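You operate a simulated robot arm through the tools that you are given. There is no shell and no other tool.

You run a simulated robot arm. Do the job below in one go: nothing can be reset, and whatever is moved stays where it is left.

JOB
Clamp the blue lever down, then tug all three leads on the terminal plate.
Fine: each lead stays home.

It is judged by the outcome, as a careful person would: the job done as asked, and still so three seconds after it is handed in. It fails if anything else is knocked over, pushed out of place, dropped, spilled or broken.

ROBOT AND FRAMES
A 7-joint arm with a two-finger parallel gripper, fixed in place. Base frame: the origin is on the floor under the middle of its stand, x ahead of it, y to its left, z up; the work surface is at about z = 0.754. Lengths are in m, angles in rad, forces in N, time in s.
With the tool pointing down near the work surface it reaches from about 0.3 to 0.68 m from the base axis. Its first joint turns from -1.152 to 1.152 rad. Payload 1.57 kg.
Tool frame: the origin (TCP) lies between the finger pads and is the grasp point; the fingertips stand 0.03 m ahead of it; z points along the fingers, y is the line along which they close. The gripper opens to 0.11 m. The fingers are 0.024 m wide and 0.012 m thick; the gripper's body (0.048 by 0.112 m) begins 0.078 m behind the TCP.
Orientation is that of the tool frame in the base frame, as [roll, pitch, yaw] about the fixed x, y, z axes, in that order (R = Rz(yaw) Ry(pitch) Rx(roll)). With the fingers straight down and closing along the base's y, the tool's x points along the base's -x, its y along +y and its z along -z.

CONTROLS
- The arm moves only by the tool send_rows. Its argument "series" is a list of rows, each a list of 7 numbers: the shift along the tool's x, y, z in m, then the turn, a rotation vector about the tool's x, y, z in rad, then the opening, from 0 (shut) to 1 (fully open). In form: [[tx, ty, tz, rx, ry, rz, grip], ...]. A call has 1 to 20 rows; each row is the pose to reach, as a shift and turn from the pose commanded when the call began, along the tool's axes at that moment. A row lasts 0.2 s, in which the tool goes at most 0.05 m and 0.15 rad; a call with a longer step from one row to the next is refused whole, and so is a gripper value outside its range. Where a pose cannot be reached the arm comes as near as it can. A force on the tool above 40 N (or 10 N above the force at the start of the call, whichever is more), or a blocked arm, ends the call early, and 0.2 s more pass. The fingers move at their own pace (about 0.108 m/s each) and stop on an object; they squeeze with about 30 N. The grip force told is the motor's: it shows also when the fingers shut on nothing. Time passes only in rows, and 0.2 s behind the last, so rows that repeat a pose let the fingers close. The reply holds the time, the measured pose of the TCP, the force on the tool along the base axes, the opening and the grip force, in the units named above and with some noise, with the torque about the TCP (base axes, N m) and any sound that the robot's microphone picked up.
- Cameras (640 x 400 px; columns grow to the right, rows downward): "scene" is fixed at [0.1767, -0.4211, 1.3847]; the picture's right is [0.53, -0.85, 0.00], its down [-0.64, -0.39, -0.66] and it looks along [0.56, 0.35, -0.75] (base axes); focal length 314 px, centre (320, 200). "wrist" rides on the gripper at [0.07, 0.016, -0.141] in the tool frame; the picture's right is [-0.23, 0.97, 0.00], its down [-0.86, -0.20, -0.48] and it looks along [-0.47, -0.11, 0.88] (tool axes); focal length 222 px, centre (320, 200). There is no depth. A picture from a camera that has moved, and an enlarged one, comes with that camera's place and axes in the base frame and with its lens.
- snapshot(camera): a new picture of that camera. No time passes.
- close_up(camera, box): a new picture of the part [left, top, right, bottom] of that camera's present view, enlarged. No time passes.
- close_job(): hands the job in; it is judged then, once.

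Places have to be worked out from the pictures, the camera data and where the tool is seen. Open the gripper and draw the arm clear of the work before you hand the job in, unless the task says otherwise.

The tools are called after ">>>" as a command line: name --pt "numbers of a row" for each row, then --argument value for the rest, lists and objects as JSON in quotes. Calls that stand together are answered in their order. send_rows: Moves the arm, as the interface text tells. Its arguments: {"type":"object","properties":{"series":{"type":"array"}},"required":["series"]} The other tools are called the same way: snapshot (camera) takes a picture; close_up (camera, box) takes an enlarged picture of a part of a camera's view; close_job () hands the job in.

At the start:

```text
time_s: 0.0
position: [0.3581, -0.1565, 0.9915]
orientation: [-3.14, 0.0, 3.141]
wrist_force: [-1.0, -0.2, 0.1]
moment: [0.0, 0.01, 0.01]
width: 0.1101
finger_force: 0.0
```

scene: 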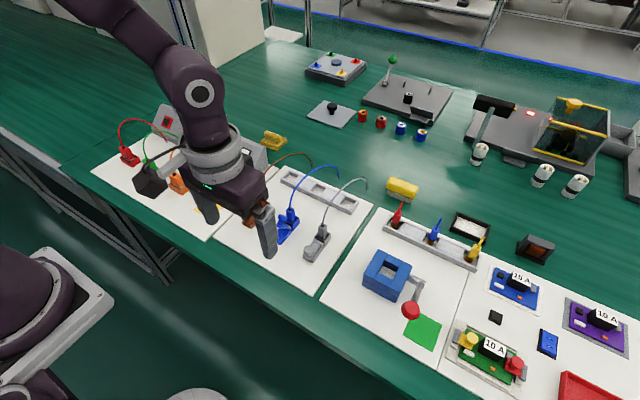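
wrist: 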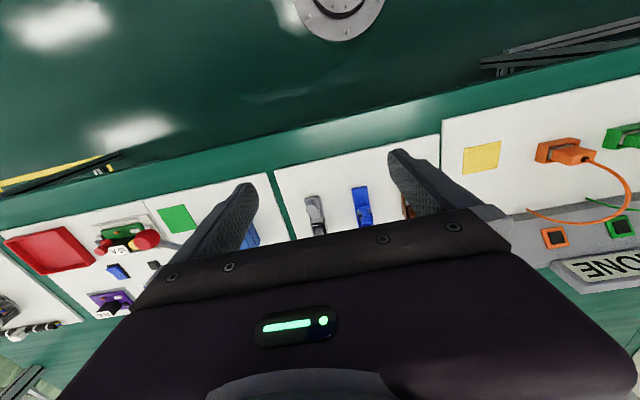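

I'll start by taking enlarged pictures of the scene to identify the blue lever and the terminal plate.

>>> close_up --camera "scene" --box '[340, 180, 500, 360]'

>>> close_up --camera "scene" --box '[220, 130, 400, 280]'

>>> close_up --camera "scene" --box '[430, 240, 640, 400]'

>>> close_up --camera "scene" --box '[280, 30, 460, 150]'

>>> close_up --camera "scene" --box '[440, 70, 640, 220]'

>>> close_up --camera "scene" --box '[90, 90, 290, 240]'

```text
2.22 times, centred on (420, 270) of scene
camera zoom: at [0.1767, -0.4211, 1.3847], right [0.53, -0.85, 0.0], down [-0.64, -0.39, -0.66], along [0.56, 0.35, -0.75], focal length 697 px, centre (98, 44)
```

zoom: 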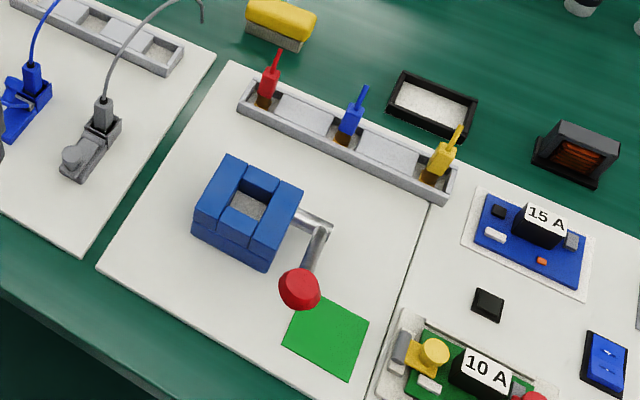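

```text
2.67 times, centred on (310, 205) of scene
camera zoom: at [0.1767, -0.4211, 1.3847], right [0.53, -0.85, 0.0], down [-0.64, -0.39, -0.66], along [0.56, 0.35, -0.75], focal length 836 px, centre (347, 187)
```

zoom: 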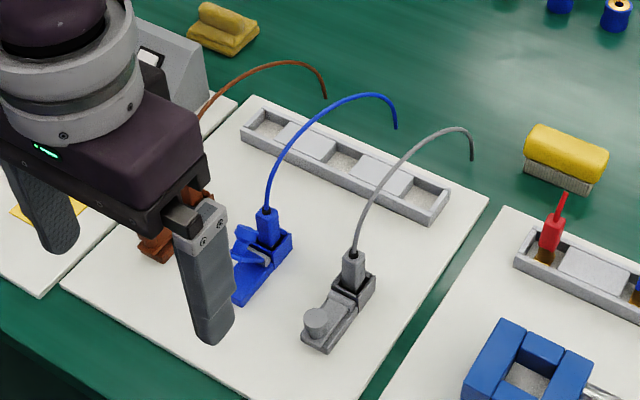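

```text
2.50 times, centred on (535, 320) of scene
camera zoom: at [0.1767, -0.4211, 1.3847], right [0.53, -0.85, 0.0], down [-0.64, -0.39, -0.66], along [0.56, 0.35, -0.75], focal length 784 px, centre (-218, -100)
```

zoom: 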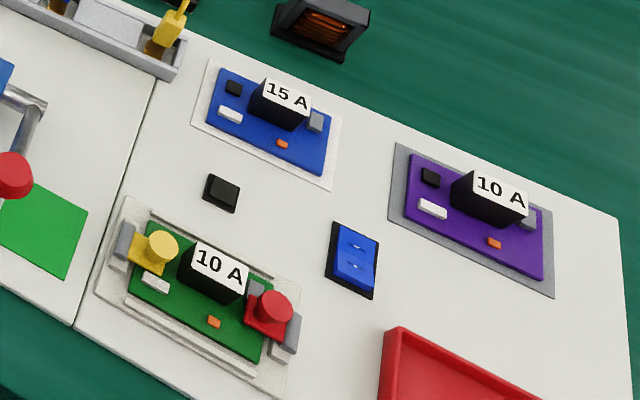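

```text
3.33 times, centred on (370, 90) of scene
camera zoom: at [0.1767, -0.4211, 1.3847], right [0.53, -0.85, 0.0], down [-0.64, -0.39, -0.66], along [0.56, 0.35, -0.75], focal length 1045 px, centre (153, 567)
```

zoom: 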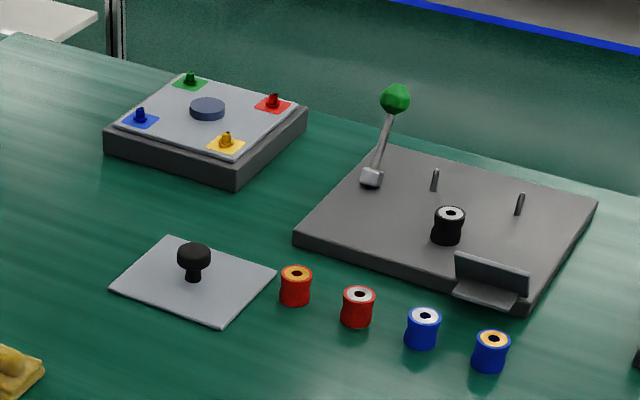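

```text
2.67 times, centred on (540, 145) of scene
camera zoom: at [0.1767, -0.4211, 1.3847], right [0.53, -0.85, 0.0], down [-0.64, -0.39, -0.66], along [0.56, 0.35, -0.75], focal length 836 px, centre (-267, 347)
```

zoom: 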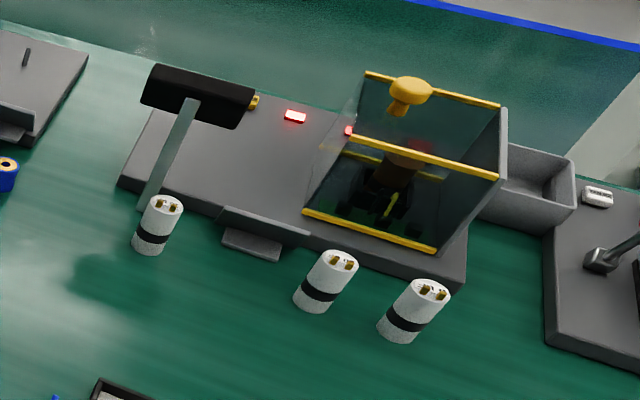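

```text
2.67 times, centred on (190, 165) of scene
camera zoom: at [0.1767, -0.4211, 1.3847], right [0.53, -0.85, 0.0], down [-0.64, -0.39, -0.66], along [0.56, 0.35, -0.75], focal length 836 px, centre (667, 293)
```

zoom: 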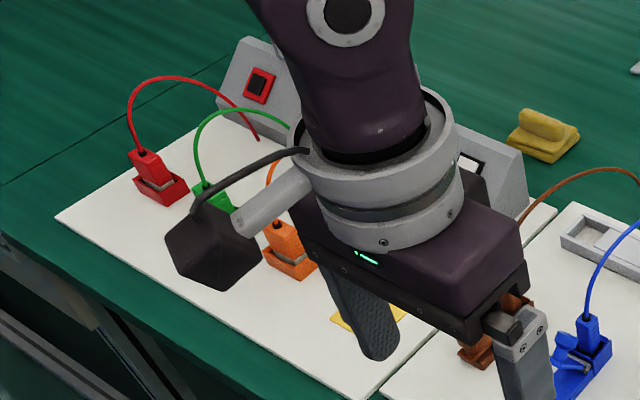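

The middle white plate carries three terminals (brown, blue, grey), each with a wire lead; the blue terminal at roughly (0.51, -0.12) seems to have its lever standing open. I raise the arm and move it a little ahead so the wrist camera can look at the plate.

>>> send_rows --pt "0 0 -0.04 0 0 0 1" --pt "0 0 -0.08 0 0 0 1" --pt "-0.04 0.01 -0.08 0 0 0 1" --pt "-0.07 0.02 -0.08 0 0 0 1"

>>> snapshot --camera "wrist"

>>> snapshot --camera "scene"

```text
time_s: 1.0
position: [0.4289, -0.1372, 1.0704]
orientation: [-3.141, 0.001, 3.142]
wrist_force: [-0.4, 0.2, 0.2]
moment: [0.0, 0.03, 0.01]
width: 0.11
finger_force: 0.0
```

```text
taken
camera wrist: at [0.3585, -0.1204, 1.2126], right [0.23, 0.97, 0.0], down [0.85, -0.2, 0.48], along [0.47, -0.11, -0.88], focal length 222 px, centre (320, 200)
```

wrist: 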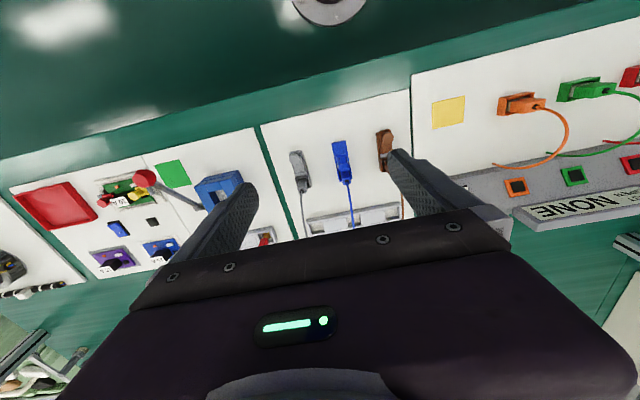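

```text
taken
```

scene: 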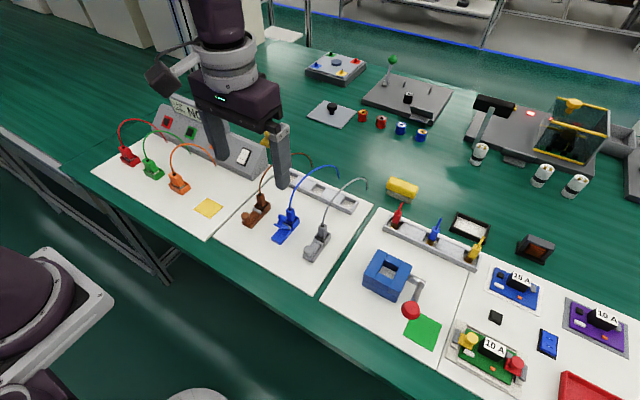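

Now the three terminals are in clear view from both cameras. I enlarge them to see the levers and how each lead sits.

>>> close_up --camera "scene" --box '[230, 150, 380, 270]'

>>> close_up --camera "scene" --box '[240, 190, 340, 265]'

>>> close_up --camera "wrist" --box '[270, 110, 430, 230]'

>>> close_up --camera "scene" --box '[90, 90, 290, 240]'

```text
3.33 times, centred on (305, 210) of scene
camera zoom: at [0.1767, -0.4211, 1.3847], right [0.53, -0.85, 0.0], down [-0.64, -0.39, -0.66], along [0.56, 0.35, -0.75], focal length 1045 px, centre (370, 167)
```

zoom: 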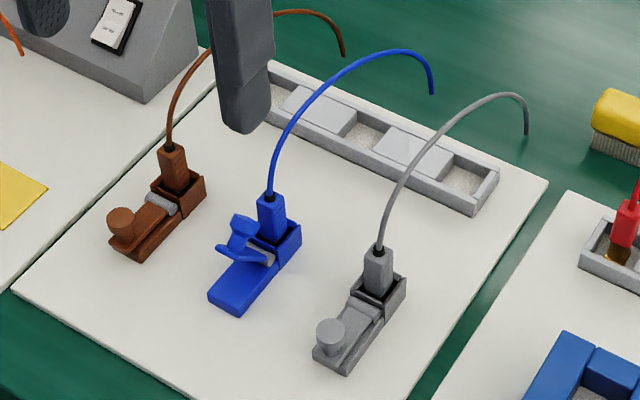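

```text
5.33 times, centred on (290, 228) of scene
camera zoom: at [0.1767, -0.4211, 1.3847], right [0.53, -0.85, 0.0], down [-0.64, -0.39, -0.66], along [0.56, 0.35, -0.75], focal length 1673 px, centre (480, 53)
```

zoom: 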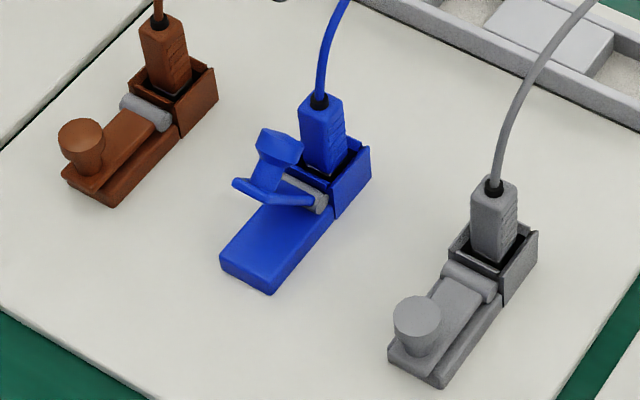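

```text
3.33 times, centred on (350, 170) of wrist
camera zoom: at [0.3585, -0.1204, 1.2126], right [0.23, 0.97, 0.0], down [0.85, -0.2, 0.48], along [0.47, -0.11, -0.88], focal length 740 px, centre (220, 300)
```

zoom: 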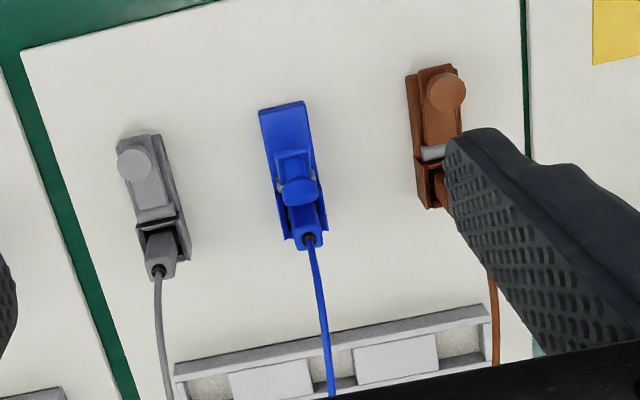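

```text
2.67 times, centred on (190, 165) of scene
camera zoom: at [0.1767, -0.4211, 1.3847], right [0.53, -0.85, 0.0], down [-0.64, -0.39, -0.66], along [0.56, 0.35, -0.75], focal length 836 px, centre (667, 293)
```

zoom: 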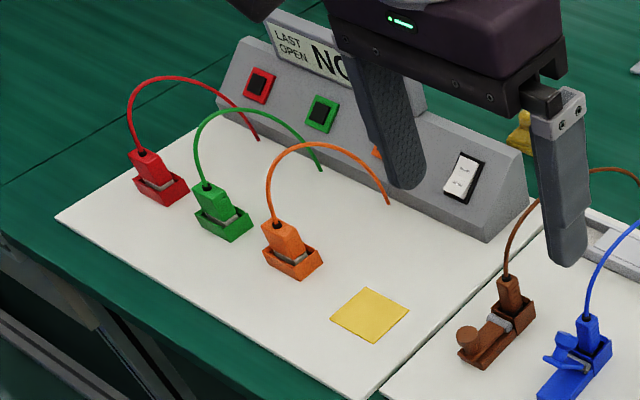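

The blue terminal's lever is the only one standing up (brown and grey lie flat with the knob at the near end). I zoom further on the blue and grey terminals to get the lever's geometry.

>>> close_up --camera "scene" --box '[268, 198, 308, 248]'

>>> close_up --camera "wrist" --box '[325, 130, 365, 195]'

>>> close_up --camera "scene" --box '[298, 215, 338, 265]'

>>> close_up --camera "scene" --box '[238, 182, 278, 232]'

```text
8.00 times, centred on (288, 223) of scene
camera zoom: at [0.1767, -0.4211, 1.3847], right [0.53, -0.85, 0.0], down [-0.64, -0.39, -0.66], along [0.56, 0.35, -0.75], focal length 2509 px, centre (576, 16)
```

zoom: 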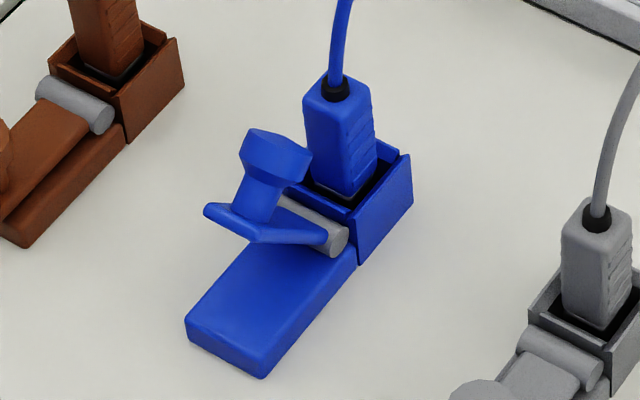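

```text
6.15 times, centred on (345, 162) of wrist
camera zoom: at [0.3585, -0.1204, 1.2126], right [0.23, 0.97, 0.0], down [0.85, -0.2, 0.48], along [0.47, -0.11, -0.88], focal length 1367 px, centre (166, 431)
```

zoom: 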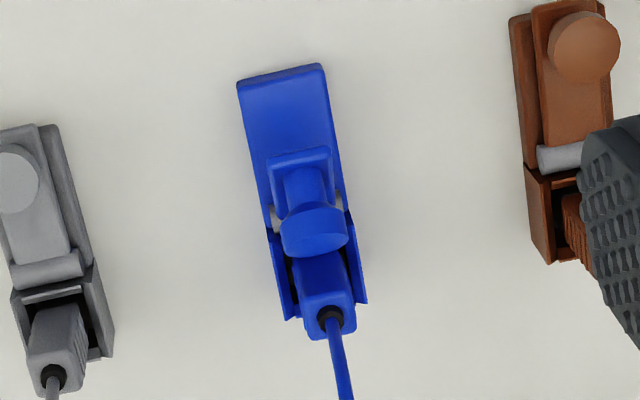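

```text
8.00 times, centred on (318, 240) of scene
camera zoom: at [0.1767, -0.4211, 1.3847], right [0.53, -0.85, 0.0], down [-0.64, -0.39, -0.66], along [0.56, 0.35, -0.75], focal length 2509 px, centre (336, -120)
```

zoom: 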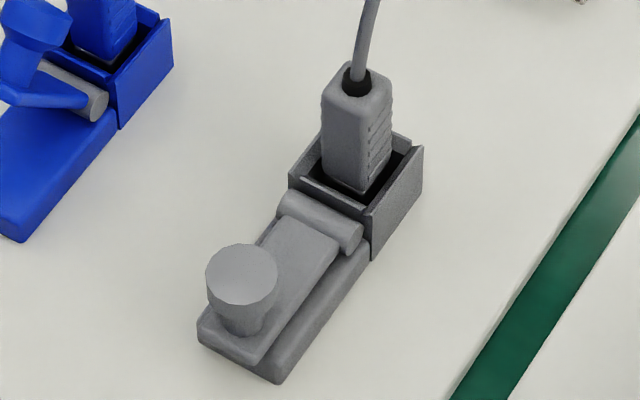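

```text
8.00 times, centred on (258, 207) of scene
camera zoom: at [0.1767, -0.4211, 1.3847], right [0.53, -0.85, 0.0], down [-0.64, -0.39, -0.66], along [0.56, 0.35, -0.75], focal length 2509 px, centre (816, 144)
```

zoom: 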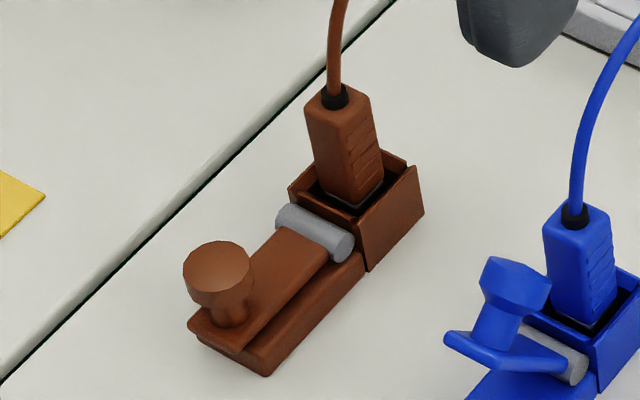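

The blue lever stands at about 45°, hinge near (0.514, -0.113, 0.787), knob top near (0.507, -0.112, 0.826); the brown and grey levers show where it should end (knob top about z 0.80 at x 0.478). I shut the fingers and come closer, still above everything, to refine these numbers.

>>> send_rows --pt "-0.01 0.01 0.04 0 0 0 0" --pt "-0.02 0.02 0.08 0 0 0 0" --pt "-0.03 0.0245 0.12 0 0 0 0" --pt "-0.03 0.0245 0.12 0 0 0 0"

>>> snapshot --camera "wrist"

>>> snapshot --camera "scene"

```text
time_s: 2.0
position: [0.457, -0.1098, 0.9501]
orientation: [-3.14, 0.0, 3.14]
wrist_force: [-0.8, -0.1, 0.7]
moment: [0.01, -0.01, 0.02]
width: 0.0
finger_force: 21.6
```

```text
taken
camera wrist: at [0.3881, -0.0944, 1.0925], right [0.23, 0.97, 0.0], down [0.86, -0.2, 0.48], along [0.47, -0.11, -0.88], focal length 222 px, centre (320, 200)
```

wrist: 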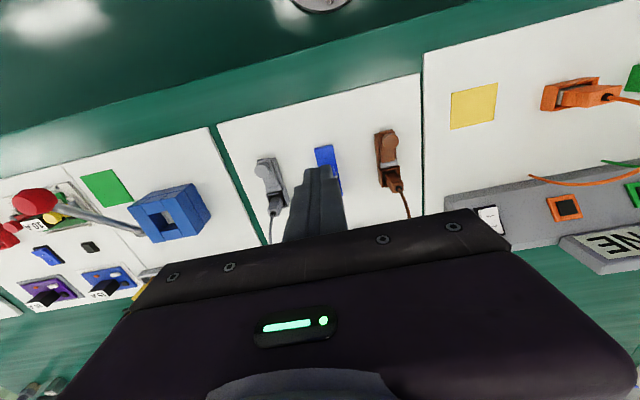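

```text
taken
```

scene: 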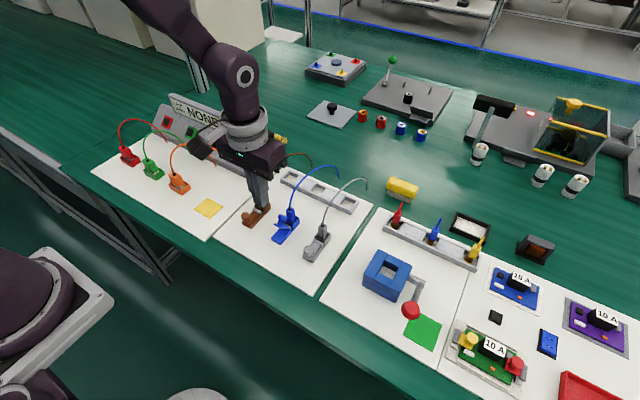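

The tool reads true against the scene view, and cross-checking both views puts the knob top at about (0.51, -0.111, 0.82). I bring the shut fingertips to just above the knob's upper edge, x 0.50, tip z about 0.838.

>>> send_rows --pt "-0.02 0 0.03 0 0 0 0" --pt "-0.042 0 0.06 0 0 0 0" --pt "-0.042 0 0.083 0 0 0 0" --pt "-0.042 0 0.083 0 0 0 0"

>>> close_up --camera "scene" --box '[250, 180, 330, 250]'

>>> snapshot --camera "wrist"

```text
time_s: 3.0
position: [0.5004, -0.113, 0.8681]
orientation: [3.141, -0.001, 3.141]
wrist_force: [0.0, 0.5, -0.2]
moment: [0.0, -0.01, -0.01]
width: 0.0002
finger_force: 21.8
```

```text
5.71 times, centred on (290, 215) of scene
camera zoom: at [0.1767, -0.4211, 1.3847], right [0.53, -0.85, 0.0], down [-0.64, -0.39, -0.66], along [0.56, 0.35, -0.75], focal length 1792 px, centre (491, 114)
```

zoom: 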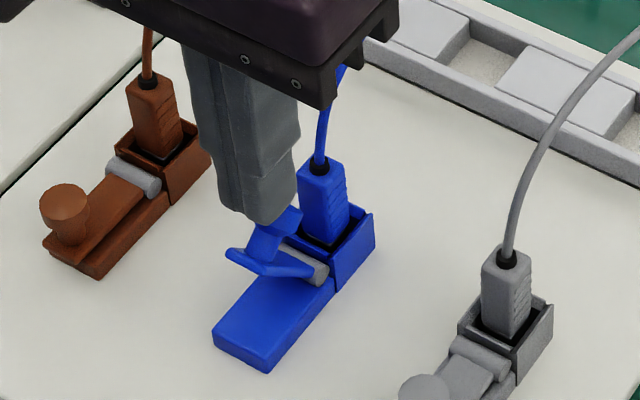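

```text
taken
camera wrist: at [0.4303, -0.0958, 1.0096], right [0.23, 0.97, 0.0], down [0.85, -0.2, 0.48], along [0.47, -0.11, -0.88], focal length 222 px, centre (320, 200)
```

wrist: 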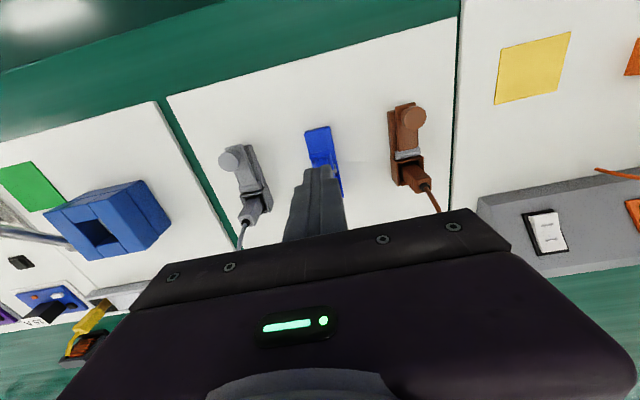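

The fingertips are right over the knob with a few millimetres to spare. I ease down and toward the near end in small steps, following the lever's arc, and watch the force.

>>> send_rows --pt "0.002 0 0.005 0 0 0 0" --pt "0.005 0 0.009 0 0 0 0" --pt "0.009 0 0.012 0 0 0 0" --pt "0.012 0 0.015 0 0 0 0"

>>> close_up --camera "scene" --box '[250, 180, 330, 250]'

```text
time_s: 4.0
position: [0.4873, -0.1115, 0.8548]
orientation: [-3.141, -0.002, 3.139]
wrist_force: [-14.0, 0.3, 33.5]
moment: [0.04, 0.03, 0.02]
width: 0.0
finger_force: 21.2
```

```text
5.71 times, centred on (290, 215) of scene
camera zoom: at [0.1758, -0.4209, 1.3848], right [0.53, -0.85, 0.0], down [-0.64, -0.4, -0.66], along [0.56, 0.35, -0.75], focal length 1792 px, centre (491, 114)
```

zoom: 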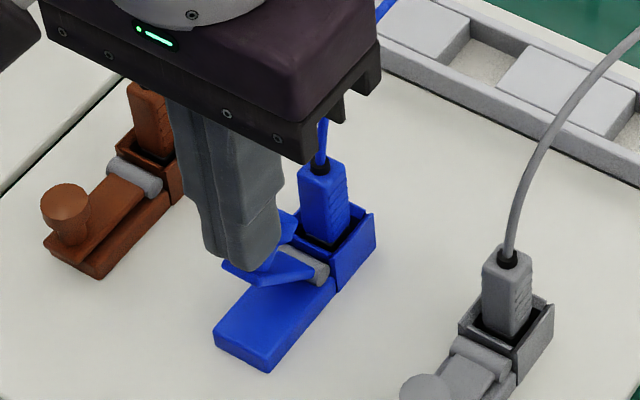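

The fingertip bears on the knob's top edge (33 N up, 14 N toward the base) and the lever has already turned about 10°. The push was too much downward, so I now drag mostly toward the base so the friction helps the lever round.

>>> send_rows --pt "0.004 0 -0.001 0 0 0 0" --pt "0.008 0 0.0 0 0 0 0" --pt "0.011 0 0.003 0 0 0 0"

>>> close_up --camera "scene" --box '[250, 180, 330, 250]'

```text
time_s: 4.8
position: [0.4766, -0.1121, 0.8493]
orientation: [-3.141, 0.001, -3.14]
wrist_force: [-0.4, 0.0, 0.3]
moment: [-0.02, 0.01, 0.01]
width: 0.0001
finger_force: 21.2
```

```text
5.71 times, centred on (290, 215) of scene
camera zoom: at [0.1767, -0.4211, 1.3847], right [0.53, -0.85, 0.0], down [-0.64, -0.39, -0.66], along [0.56, 0.35, -0.75], focal length 1792 px, centre (491, 114)
```

zoom: 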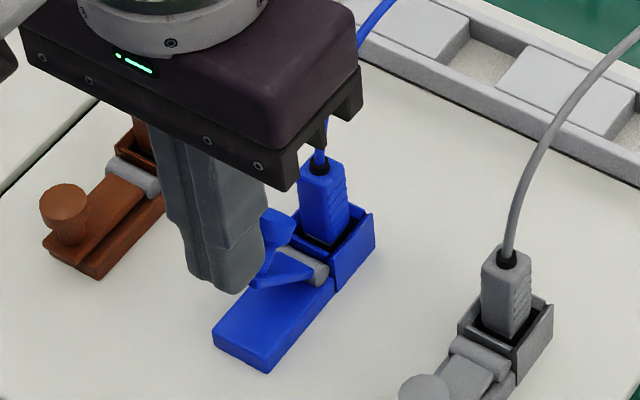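

The force dropped to zero, so the finger has slid past the knob. I look closer at where the lever is now.

>>> close_up --camera "scene" --box '[268, 203, 308, 248]'

>>> close_up --camera "wrist" --box '[280, 100, 380, 220]'

```text
8.89 times, centred on (288, 226) of scene
camera zoom: at [0.1767, -0.4211, 1.3847], right [0.53, -0.85, 0.0], down [-0.64, -0.39, -0.66], along [0.56, 0.35, -0.75], focal length 2788 px, centre (604, -27)
```

zoom: 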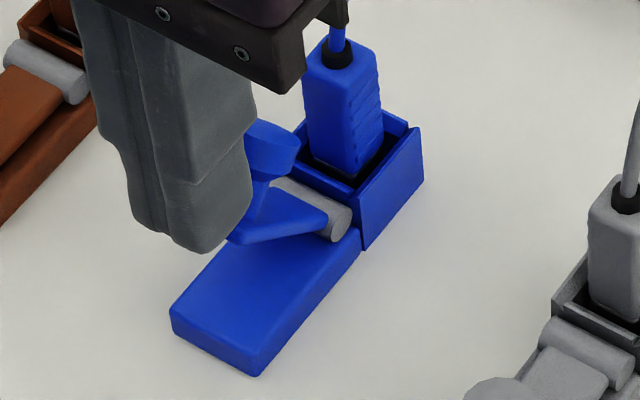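

```text
3.33 times, centred on (330, 160) of wrist
camera zoom: at [0.4072, -0.0955, 0.9916], right [0.23, 0.97, 0.0], down [0.85, -0.2, 0.48], along [0.47, -0.11, -0.88], focal length 740 px, centre (287, 333)
```

zoom: 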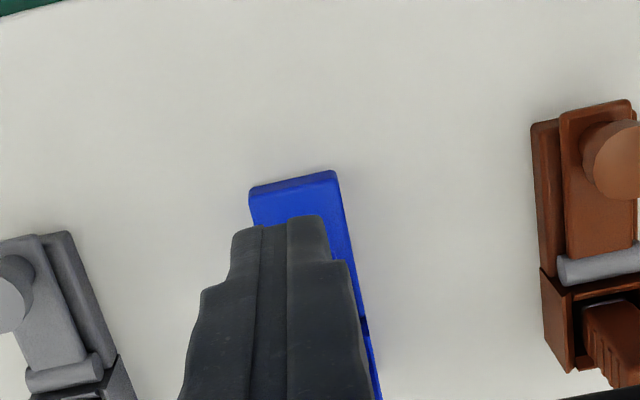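

The lever has gone from about 44° to 36° and stays there; the finger is now in front of the knob. I'll lift, open a little, and straddle the knob from its two sides so that I can draw it round its arc.

>>> send_rows --pt "0 0 -0.03 0 0 0 0" --pt "-0.018 0 -0.03 0 0 0 0.38" --pt "-0.018 0 -0.03 0 0 0 0.38" --pt "-0.018 0 -0.015 0 0 0 0.38" --pt "-0.018 0 0.004 0 0 0 0.38"

>>> close_up --camera "scene" --box '[255, 190, 315, 250]'

>>> close_up --camera "wrist" --box '[270, 120, 370, 240]'

```text
time_s: 6.0
position: [0.4953, -0.1123, 0.8463]
orientation: [3.141, 0.001, 3.141]
wrist_force: [0.4, 0.1, 0.0]
moment: [-0.01, 0.02, -0.01]
width: 0.0419
finger_force: 0.1
```

```text
6.67 times, centred on (285, 220) of scene
camera zoom: at [0.1767, -0.4211, 1.3847], right [0.53, -0.85, 0.0], down [-0.64, -0.39, -0.66], along [0.56, 0.35, -0.75], focal length 2091 px, centre (553, 67)
```

zoom: 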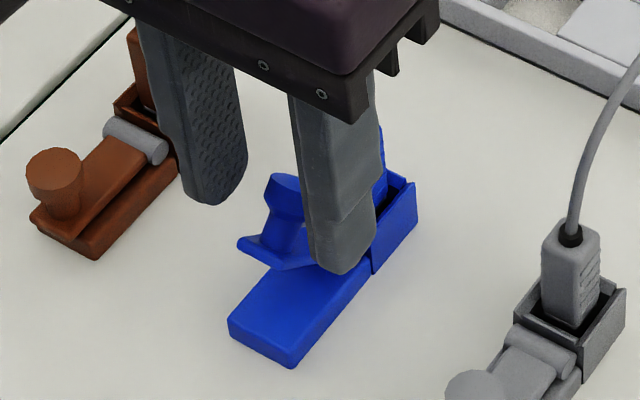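

```text
3.33 times, centred on (320, 180) of wrist
camera zoom: at [0.4255, -0.0957, 0.9876], right [0.23, 0.97, 0.0], down [0.85, -0.2, 0.48], along [0.47, -0.11, -0.88], focal length 740 px, centre (320, 267)
```

zoom: 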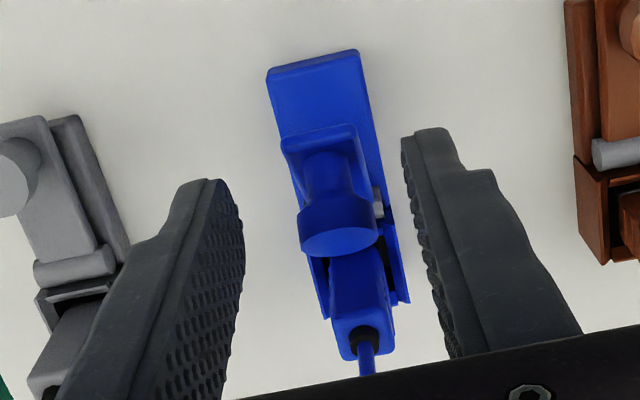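

The knob sits between the fingers, about 2 mm off centre toward +y by the wrist view. I shift by 2 mm and close on it.

>>> send_rows --pt "0 0.002 0 0 0 0 0.38" --pt "0 0.002 0 0 0 0 0.2" --pt "0 0.002 0 0 0 0 0.05" --pt "0 0.002 0 0 0 0 0.05"

>>> close_up --camera "scene" --box '[255, 190, 315, 250]'

>>> close_up --camera "wrist" --box '[270, 120, 370, 240]'

```text
time_s: 7.0
position: [0.4952, -0.1103, 0.846]
orientation: [-3.141, 0.001, 3.142]
wrist_force: [0.3, 0.2, -1.2]
moment: [-0.01, 0.01, 0.01]
width: 0.0183
finger_force: 32.9
```

```text
6.67 times, centred on (285, 220) of scene
camera zoom: at [0.1767, -0.4211, 1.3847], right [0.53, -0.85, 0.0], down [-0.64, -0.39, -0.66], along [0.56, 0.35, -0.75], focal length 2091 px, centre (553, 67)
```

zoom: 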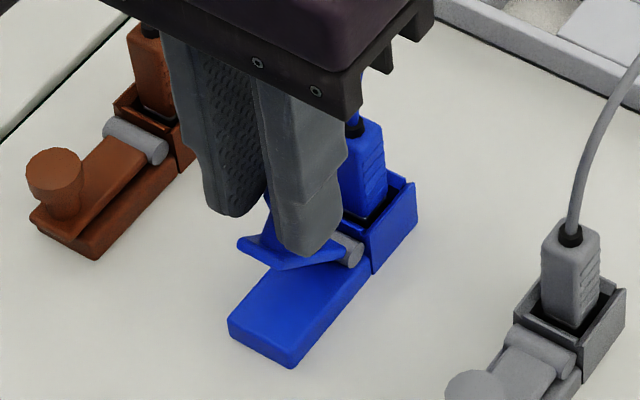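

```text
3.33 times, centred on (320, 180) of wrist
camera zoom: at [0.4255, -0.0937, 0.9877], right [0.23, 0.97, 0.0], down [0.86, -0.2, 0.48], along [0.47, -0.11, -0.88], focal length 740 px, centre (320, 267)
```

zoom: 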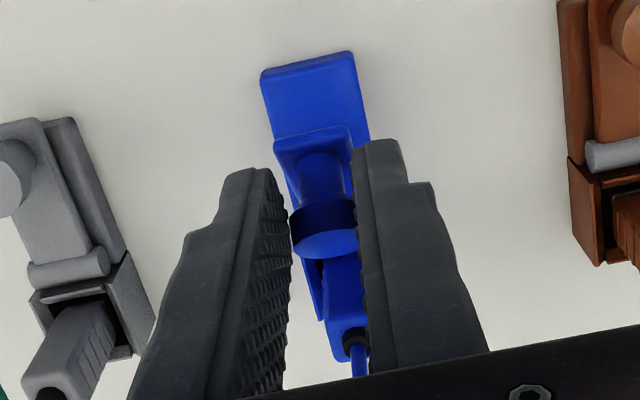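

The grip is firm (18.3 mm, no side load). I draw the knob along its arc toward the base and down in small steps.

>>> send_rows --pt "0.003 0 0.0015 0 0 0 0.05" --pt "0.006 0 0.0034 0 0 0 0.05" --pt "0.0085 0 0.0055 0 0 0 0.05" --pt "0.011 0 0.008 0 0 0 0.05"

>>> close_up --camera "scene" --box '[255, 190, 315, 250]'

```text
time_s: 8.0
position: [0.485, -0.1112, 0.8383]
orientation: [-3.14, 0.002, 3.141]
wrist_force: [9.4, -1.3, 15.2]
moment: [0.0, -1.16, 0.02]
width: 0.0183
finger_force: 32.9
```

```text
6.67 times, centred on (285, 220) of scene
camera zoom: at [0.1766, -0.421, 1.3847], right [0.53, -0.85, 0.0], down [-0.64, -0.39, -0.66], along [0.56, 0.35, -0.75], focal length 2091 px, centre (553, 67)
```

zoom: 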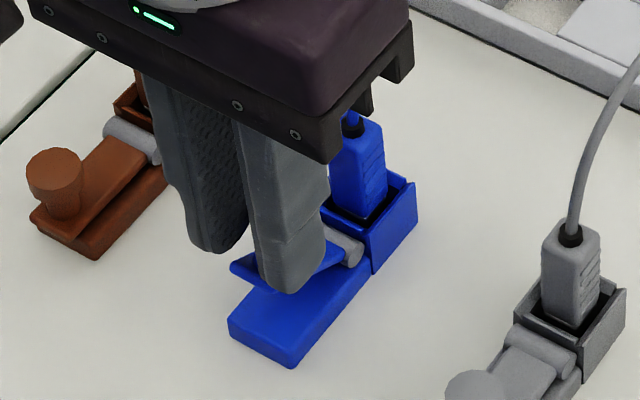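

The lever is following (9 N back, 15 N up). I carry on along the rest of the arc.

>>> send_rows --pt "0.002 0 0.0025 0 0 0 0.05" --pt "0.004 0 0.005 0 0 0 0.05" --pt "0.0055 0 0.0075 0 0 0 0.05" --pt "0.0065 0 0.01 0 0 0 0.05"

>>> close_up --camera "scene" --box '[255, 190, 315, 250]'

```text
time_s: 9.0
position: [0.478, -0.1099, 0.8284]
orientation: [3.141, -0.002, 3.142]
wrist_force: [-0.9, -3.9, 21.5]
moment: [-0.1, -0.91, -0.07]
width: 0.0182
finger_force: 32.6
```

```text
6.67 times, centred on (285, 220) of scene
camera zoom: at [0.1763, -0.4211, 1.3847], right [0.53, -0.85, 0.0], down [-0.64, -0.39, -0.66], along [0.56, 0.35, -0.75], focal length 2091 px, centre (553, 67)
```

zoom: 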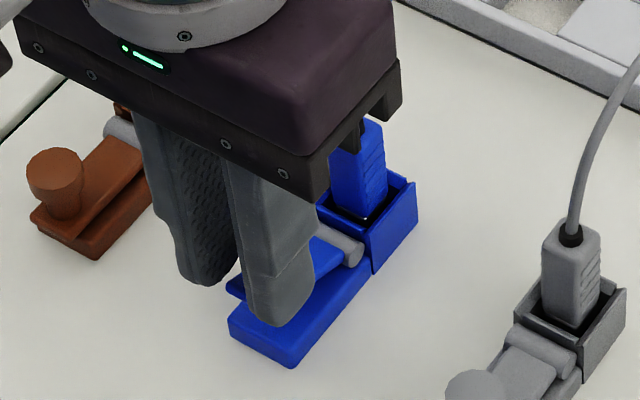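

The lever is nearly flat, still slightly raised at its tip. I continue a few millimetres further down.

>>> send_rows --pt "0.001 0 0.002 0 0 0 0.05" --pt "0.0015 0 0.004 0 0 0 0.05" --pt "0.002 0 0.006 0 0 0 0.05"

>>> close_up --camera "scene" --box '[255, 190, 315, 250]'

```text
time_s: 9.8
position: [0.4749, -0.1105, 0.8222]
orientation: [3.14, -0.001, 3.141]
wrist_force: [-8.5, -6.4, 24.4]
moment: [-0.09, -0.74, -0.07]
width: 0.0184
finger_force: 32.9
```

```text
6.67 times, centred on (285, 220) of scene
camera zoom: at [0.1761, -0.4211, 1.3847], right [0.53, -0.85, 0.0], down [-0.64, -0.39, -0.66], along [0.56, 0.35, -0.75], focal length 2091 px, centre (553, 67)
```

zoom: 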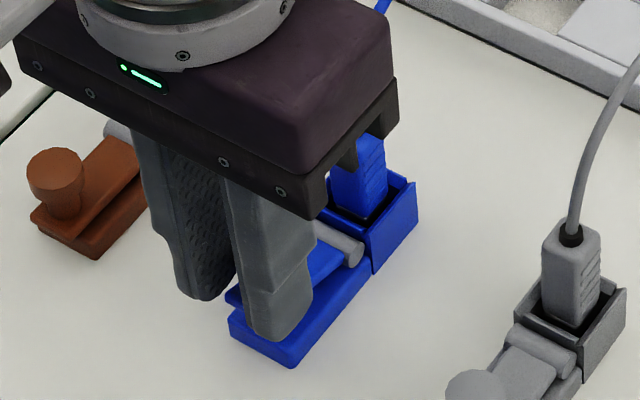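

Almost down now. I press a little further, then open the fingers to look at how the lever rests.

>>> send_rows --pt "0.001 0 0.002 0 0 0 0.05" --pt "0.0015 0 0.004 0 0 0 0.05" --pt "0.0015 0 0.004 0 0 0 0.05"

>>> close_up --camera "scene" --box '[255, 190, 315, 250]'

```text
time_s: 10.6
position: [0.473, -0.1104, 0.8185]
orientation: [-3.14, 0.0, 3.141]
wrist_force: [-9.8, -9.3, 21.2]
moment: [-0.11, -0.55, -0.13]
width: 0.0183
finger_force: 32.8
```

```text
6.67 times, centred on (285, 220) of scene
camera zoom: at [0.1761, -0.4212, 1.3847], right [0.53, -0.85, 0.0], down [-0.64, -0.39, -0.66], along [0.56, 0.35, -0.75], focal length 2091 px, centre (553, 67)
```

zoom: 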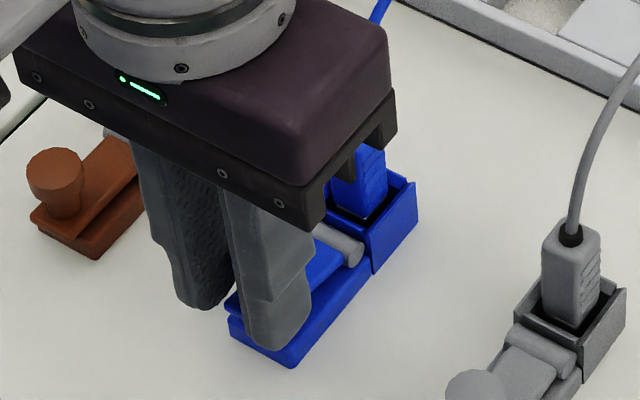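

The lever tip is within a couple of millimetres of the base. I now release the knob and rise, then will press on its top with shut fingers.

>>> send_rows --pt "0.0005 0 0.002 0 0 0 0.05" --pt "0.0005 0 0.002 0 0 0 0.3" --pt "0 0 0.0 0 0 0 0.35" --pt "0 0 -0.02 0 0 0 0.35" --pt "0 0 -0.04 0 0 0 0.35"

>>> close_up --camera "scene" --box '[255, 190, 315, 250]'

>>> close_up --camera "wrist" --box '[250, 100, 400, 240]'

```text
time_s: 11.8
position: [0.4744, -0.1105, 0.8591]
orientation: [-3.141, 0.0, 3.141]
wrist_force: [0.0, 0.0, 0.0]
moment: [-0.03, -0.03, -0.04]
width: 0.0385
finger_force: 0.2
```

```text
6.67 times, centred on (285, 220) of scene
camera zoom: at [0.1767, -0.4211, 1.3847], right [0.53, -0.85, 0.0], down [-0.64, -0.39, -0.66], along [0.56, 0.35, -0.75], focal length 2091 px, centre (553, 67)
```

zoom: 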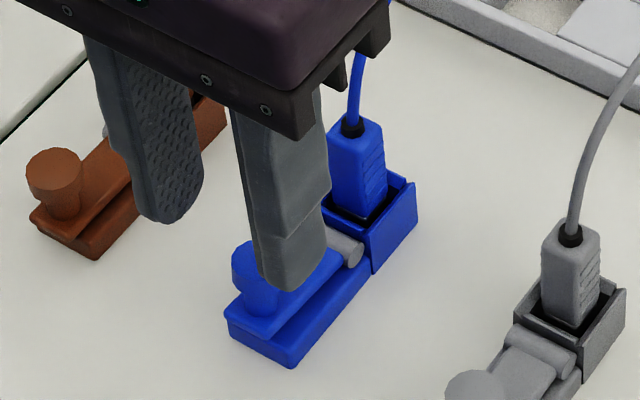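

```text
2.86 times, centred on (325, 170) of wrist
camera zoom: at [0.4045, -0.0934, 1.0002], right [0.23, 0.97, 0.0], down [0.86, -0.2, 0.48], along [0.47, -0.11, -0.88], focal length 635 px, centre (306, 286)
```

zoom: 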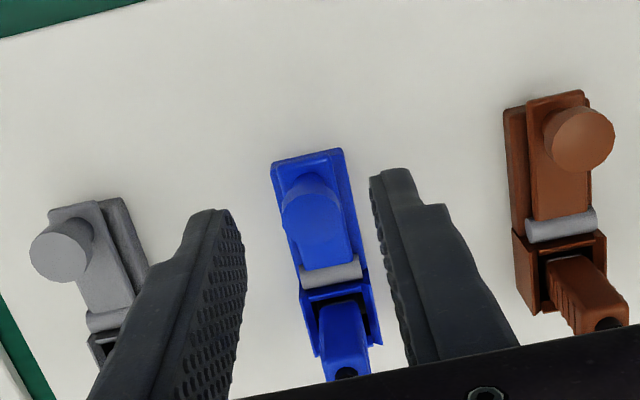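

The blue lever now lies almost flat. I shut the fingers, centre over the knob and press it straight down.

>>> send_rows --pt "-0.004 0 0 0 0 0 0" --pt "-0.004 0 0.005 0 0 0 0" --pt "-0.004 0 0.015 0 0 0 0" --pt "-0.004 0 0.02 0 0 0 0" --pt "-0.004 0 0.023 0 0 0 0"

>>> close_up --camera "scene" --box '[255, 190, 315, 250]'

```text
time_s: 13.0
position: [0.4787, -0.109, 0.8349]
orientation: [3.141, 0.0, 3.141]
wrist_force: [0.6, -0.3, -0.2]
moment: [0.0, 0.03, -0.02]
width: 0.0001
finger_force: 21.5
```

```text
6.67 times, centred on (285, 220) of scene
camera zoom: at [0.1767, -0.4211, 1.3847], right [0.53, -0.85, 0.0], down [-0.64, -0.39, -0.66], along [0.56, 0.35, -0.75], focal length 2091 px, centre (553, 67)
```

zoom: 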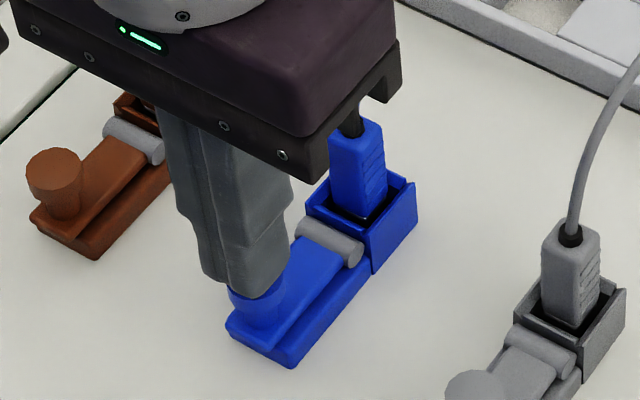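

No contact yet, with the tip just over the knob. I press on in small steps.

>>> send_rows --pt "0 0 0.002 0 0 0 0" --pt "0 0 0.004 0 0 0 0" --pt "0 0 0.006 0 0 0 0" --pt "0 0 0.007 0 0 0 0" --pt "0 0 0.008 0 0 0 0"

>>> close_up --camera "scene" --box '[255, 190, 315, 250]'

```text
time_s: 13.8
position: [0.4767, -0.1089, 0.8322]
orientation: [3.141, 0.0, -3.141]
wrist_force: [-5.4, 3.4, 25.1]
moment: [0.07, -0.08, -0.1]
width: 0.0
finger_force: 21.1
stopped in row 4: the force on the tool passed its limit at 45 N (the readings are from after the stop); the commanded pose is now the measured one
```

```text
6.67 times, centred on (285, 220) of scene
camera zoom: at [0.1762, -0.4209, 1.3848], right [0.53, -0.85, 0.0], down [-0.64, -0.4, -0.66], along [0.56, 0.35, -0.75], focal length 2091 px, centre (553, 67)
```

zoom: 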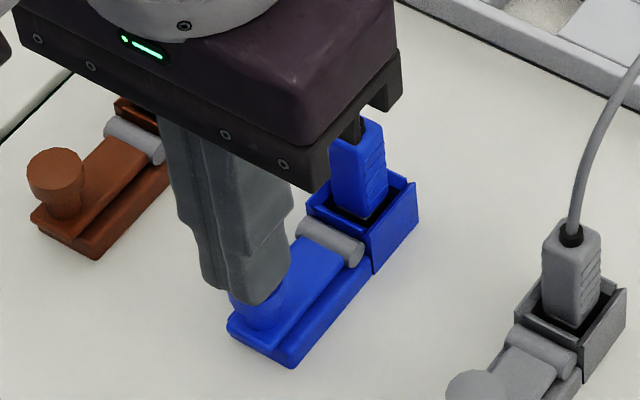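

The knob stopped at tip z about 0.802 with over 40 N, so the lever looks bottomed out. I rise clear and compare it with the other two levers.

>>> send_rows --pt "0 0 -0.02 0 0 0 0" --pt "0 0 -0.06 0 0 0 0" --pt "0.04 0 -0.1 0 0 0 0.2" --pt "0.06 0 -0.13 0 0 0 0.45"

>>> close_up --camera "scene" --box '[240, 190, 340, 265]'

>>> close_up --camera "wrist" --box '[250, 100, 430, 240]'

>>> close_up --camera "scene" --box '[268, 203, 308, 248]'

```text
refused: row 3 steps farther than a row can; nothing moved
```

```text
5.33 times, centred on (290, 228) of scene
camera zoom: at [0.1762, -0.4209, 1.3848], right [0.53, -0.85, 0.0], down [-0.64, -0.4, -0.66], along [0.56, 0.35, -0.75], focal length 1673 px, centre (480, 53)
```

zoom: 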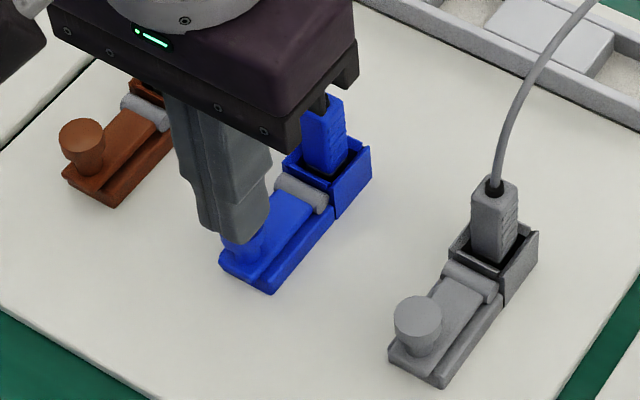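

```text
2.86 times, centred on (340, 170) of wrist
camera zoom: at [0.4077, -0.0933, 0.9732], right [0.23, 0.97, 0.0], down [0.86, -0.2, 0.48], along [0.47, -0.11, -0.88], focal length 635 px, centre (263, 286)
```

zoom: 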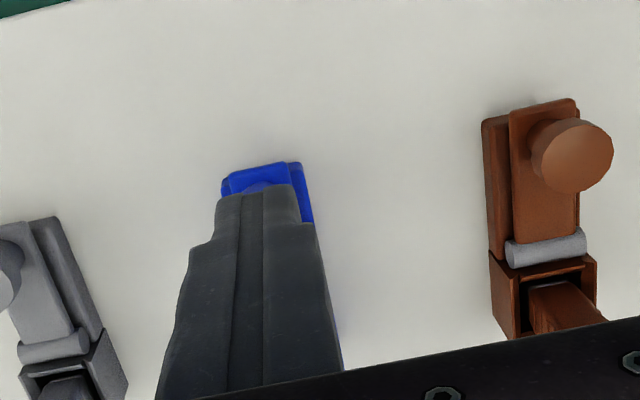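

```text
8.89 times, centred on (288, 226) of scene
camera zoom: at [0.1762, -0.4209, 1.3848], right [0.53, -0.85, 0.0], down [-0.64, -0.4, -0.66], along [0.56, 0.35, -0.75], focal length 2788 px, centre (604, -27)
```

zoom: 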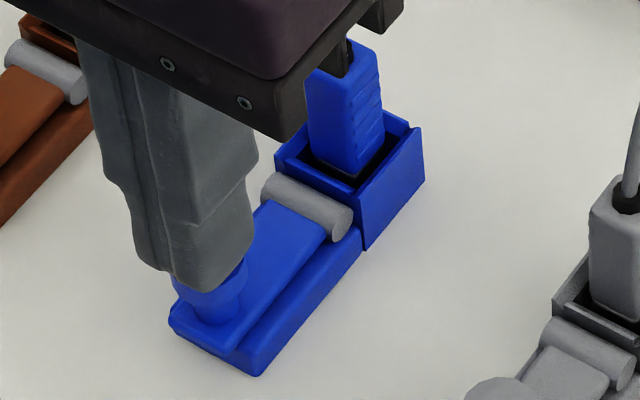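

That call was refused for too long a step. I repeat the rise with shorter steps.

>>> send_rows --pt "0 0 -0.02 0 0 0 0" --pt "0 0 -0.06 0 0 0 0" --pt "0.02 0 -0.09 0 0 0 0.2" --pt "0.04 0 -0.12 0 0 0 0.45" --pt "0.06 0 -0.13 0 0 0 0.45"

>>> close_up --camera "scene" --box '[240, 190, 340, 265]'

>>> close_up --camera "wrist" --box '[250, 100, 430, 240]'

>>> close_up --camera "scene" --box '[268, 203, 308, 248]'

```text
time_s: 15.0
position: [0.4166, -0.1109, 0.9618]
orientation: [3.141, -0.002, 3.14]
wrist_force: [-0.1, 0.2, -0.3]
moment: [-0.02, -0.02, -0.01]
width: 0.0494
finger_force: 0.0
```

```text
5.33 times, centred on (290, 228) of scene
camera zoom: at [0.1767, -0.4211, 1.3847], right [0.53, -0.85, 0.0], down [-0.64, -0.39, -0.66], along [0.56, 0.35, -0.75], focal length 1673 px, centre (480, 53)
```

zoom: 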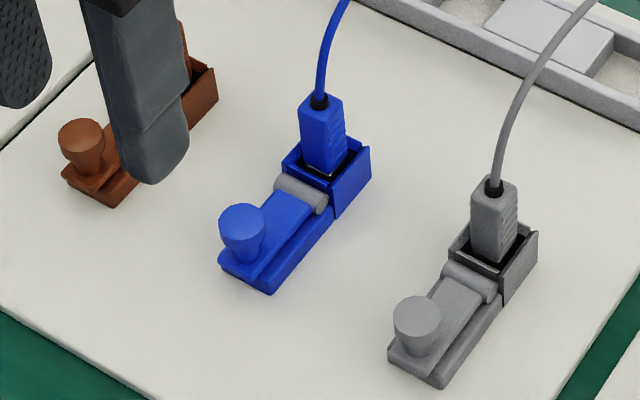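

```text
2.86 times, centred on (340, 170) of wrist
camera zoom: at [0.3471, -0.0942, 1.1024], right [0.23, 0.97, 0.0], down [0.86, -0.2, 0.48], along [0.46, -0.11, -0.88], focal length 635 px, centre (263, 286)
```

zoom: 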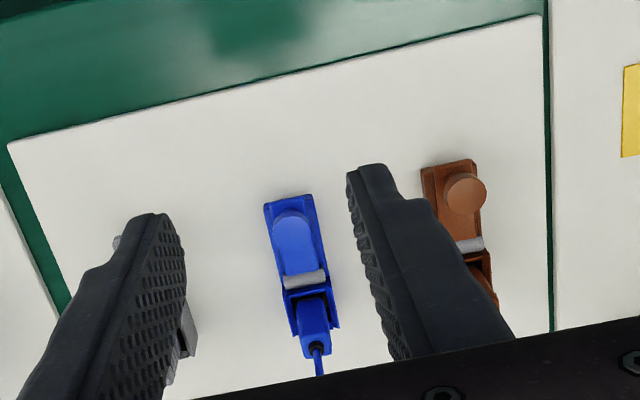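

```text
8.89 times, centred on (288, 226) of scene
camera zoom: at [0.1767, -0.4211, 1.3847], right [0.53, -0.85, 0.0], down [-0.64, -0.39, -0.66], along [0.56, 0.35, -0.75], focal length 2788 px, centre (604, -27)
```

zoom: 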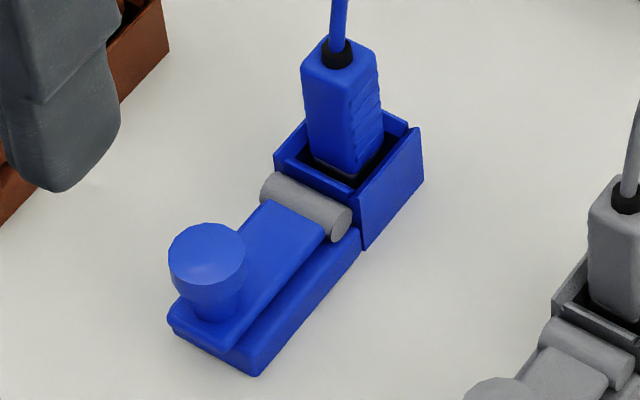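

The blue lever now lies flat just like the grey and brown ones, and the blue plug hasn't shifted. Next I'll tug the leads by their plugs, starting with grey to learn the feel: I move above it (about x 0.5375, y -0.2015) with the fingers half open.

>>> send_rows --pt "0 -0.046 0 0 0 0 0.45" --pt "0 -0.0926 0 0 0 0 0.45" --pt "-0.045 -0.0926 0 0 0 0 0.45" --pt "-0.09 -0.0926 0 0 0 0 0.45" --pt "-0.1208 -0.0926 0.02 0 0 0 0.45" --pt "-0.1208 -0.0926 0.055 0 0 0 0.45"

>>> close_up --camera "wrist" --box '[250, 120, 400, 240]'

>>> close_up --camera "scene" --box '[270, 160, 380, 260]'

```text
time_s: 16.4
position: [0.5379, -0.2033, 0.9052]
orientation: [3.141, -0.002, -3.141]
wrist_force: [-0.8, 0.6, 0.0]
moment: [-0.03, -0.02, 0.02]
width: 0.0496
finger_force: 0.1
```

```text
3.33 times, centred on (325, 180) of wrist
camera zoom: at [0.4691, -0.1873, 1.0469], right [0.23, 0.97, 0.0], down [0.86, -0.2, 0.48], along [0.46, -0.11, -0.88], focal length 740 px, centre (303, 267)
```

zoom: 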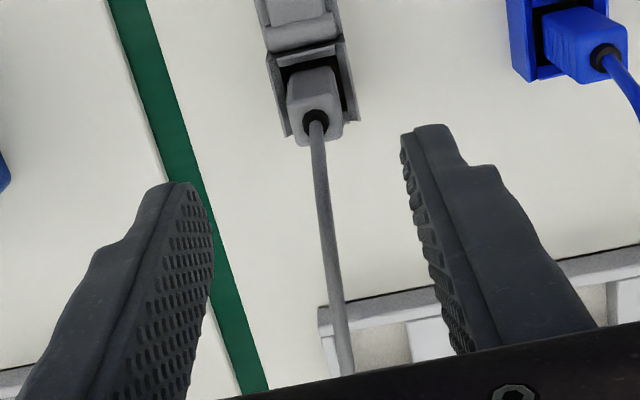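

```text
4.00 times, centred on (325, 210) of scene
camera zoom: at [0.1767, -0.4211, 1.3847], right [0.53, -0.85, 0.0], down [-0.64, -0.39, -0.66], along [0.56, 0.35, -0.75], focal length 1254 px, centre (300, 160)
```

zoom: 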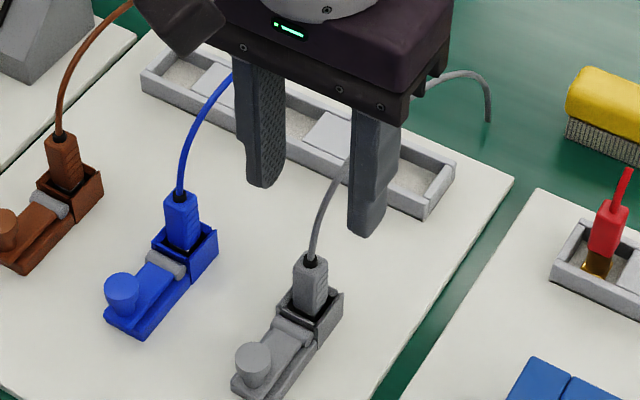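

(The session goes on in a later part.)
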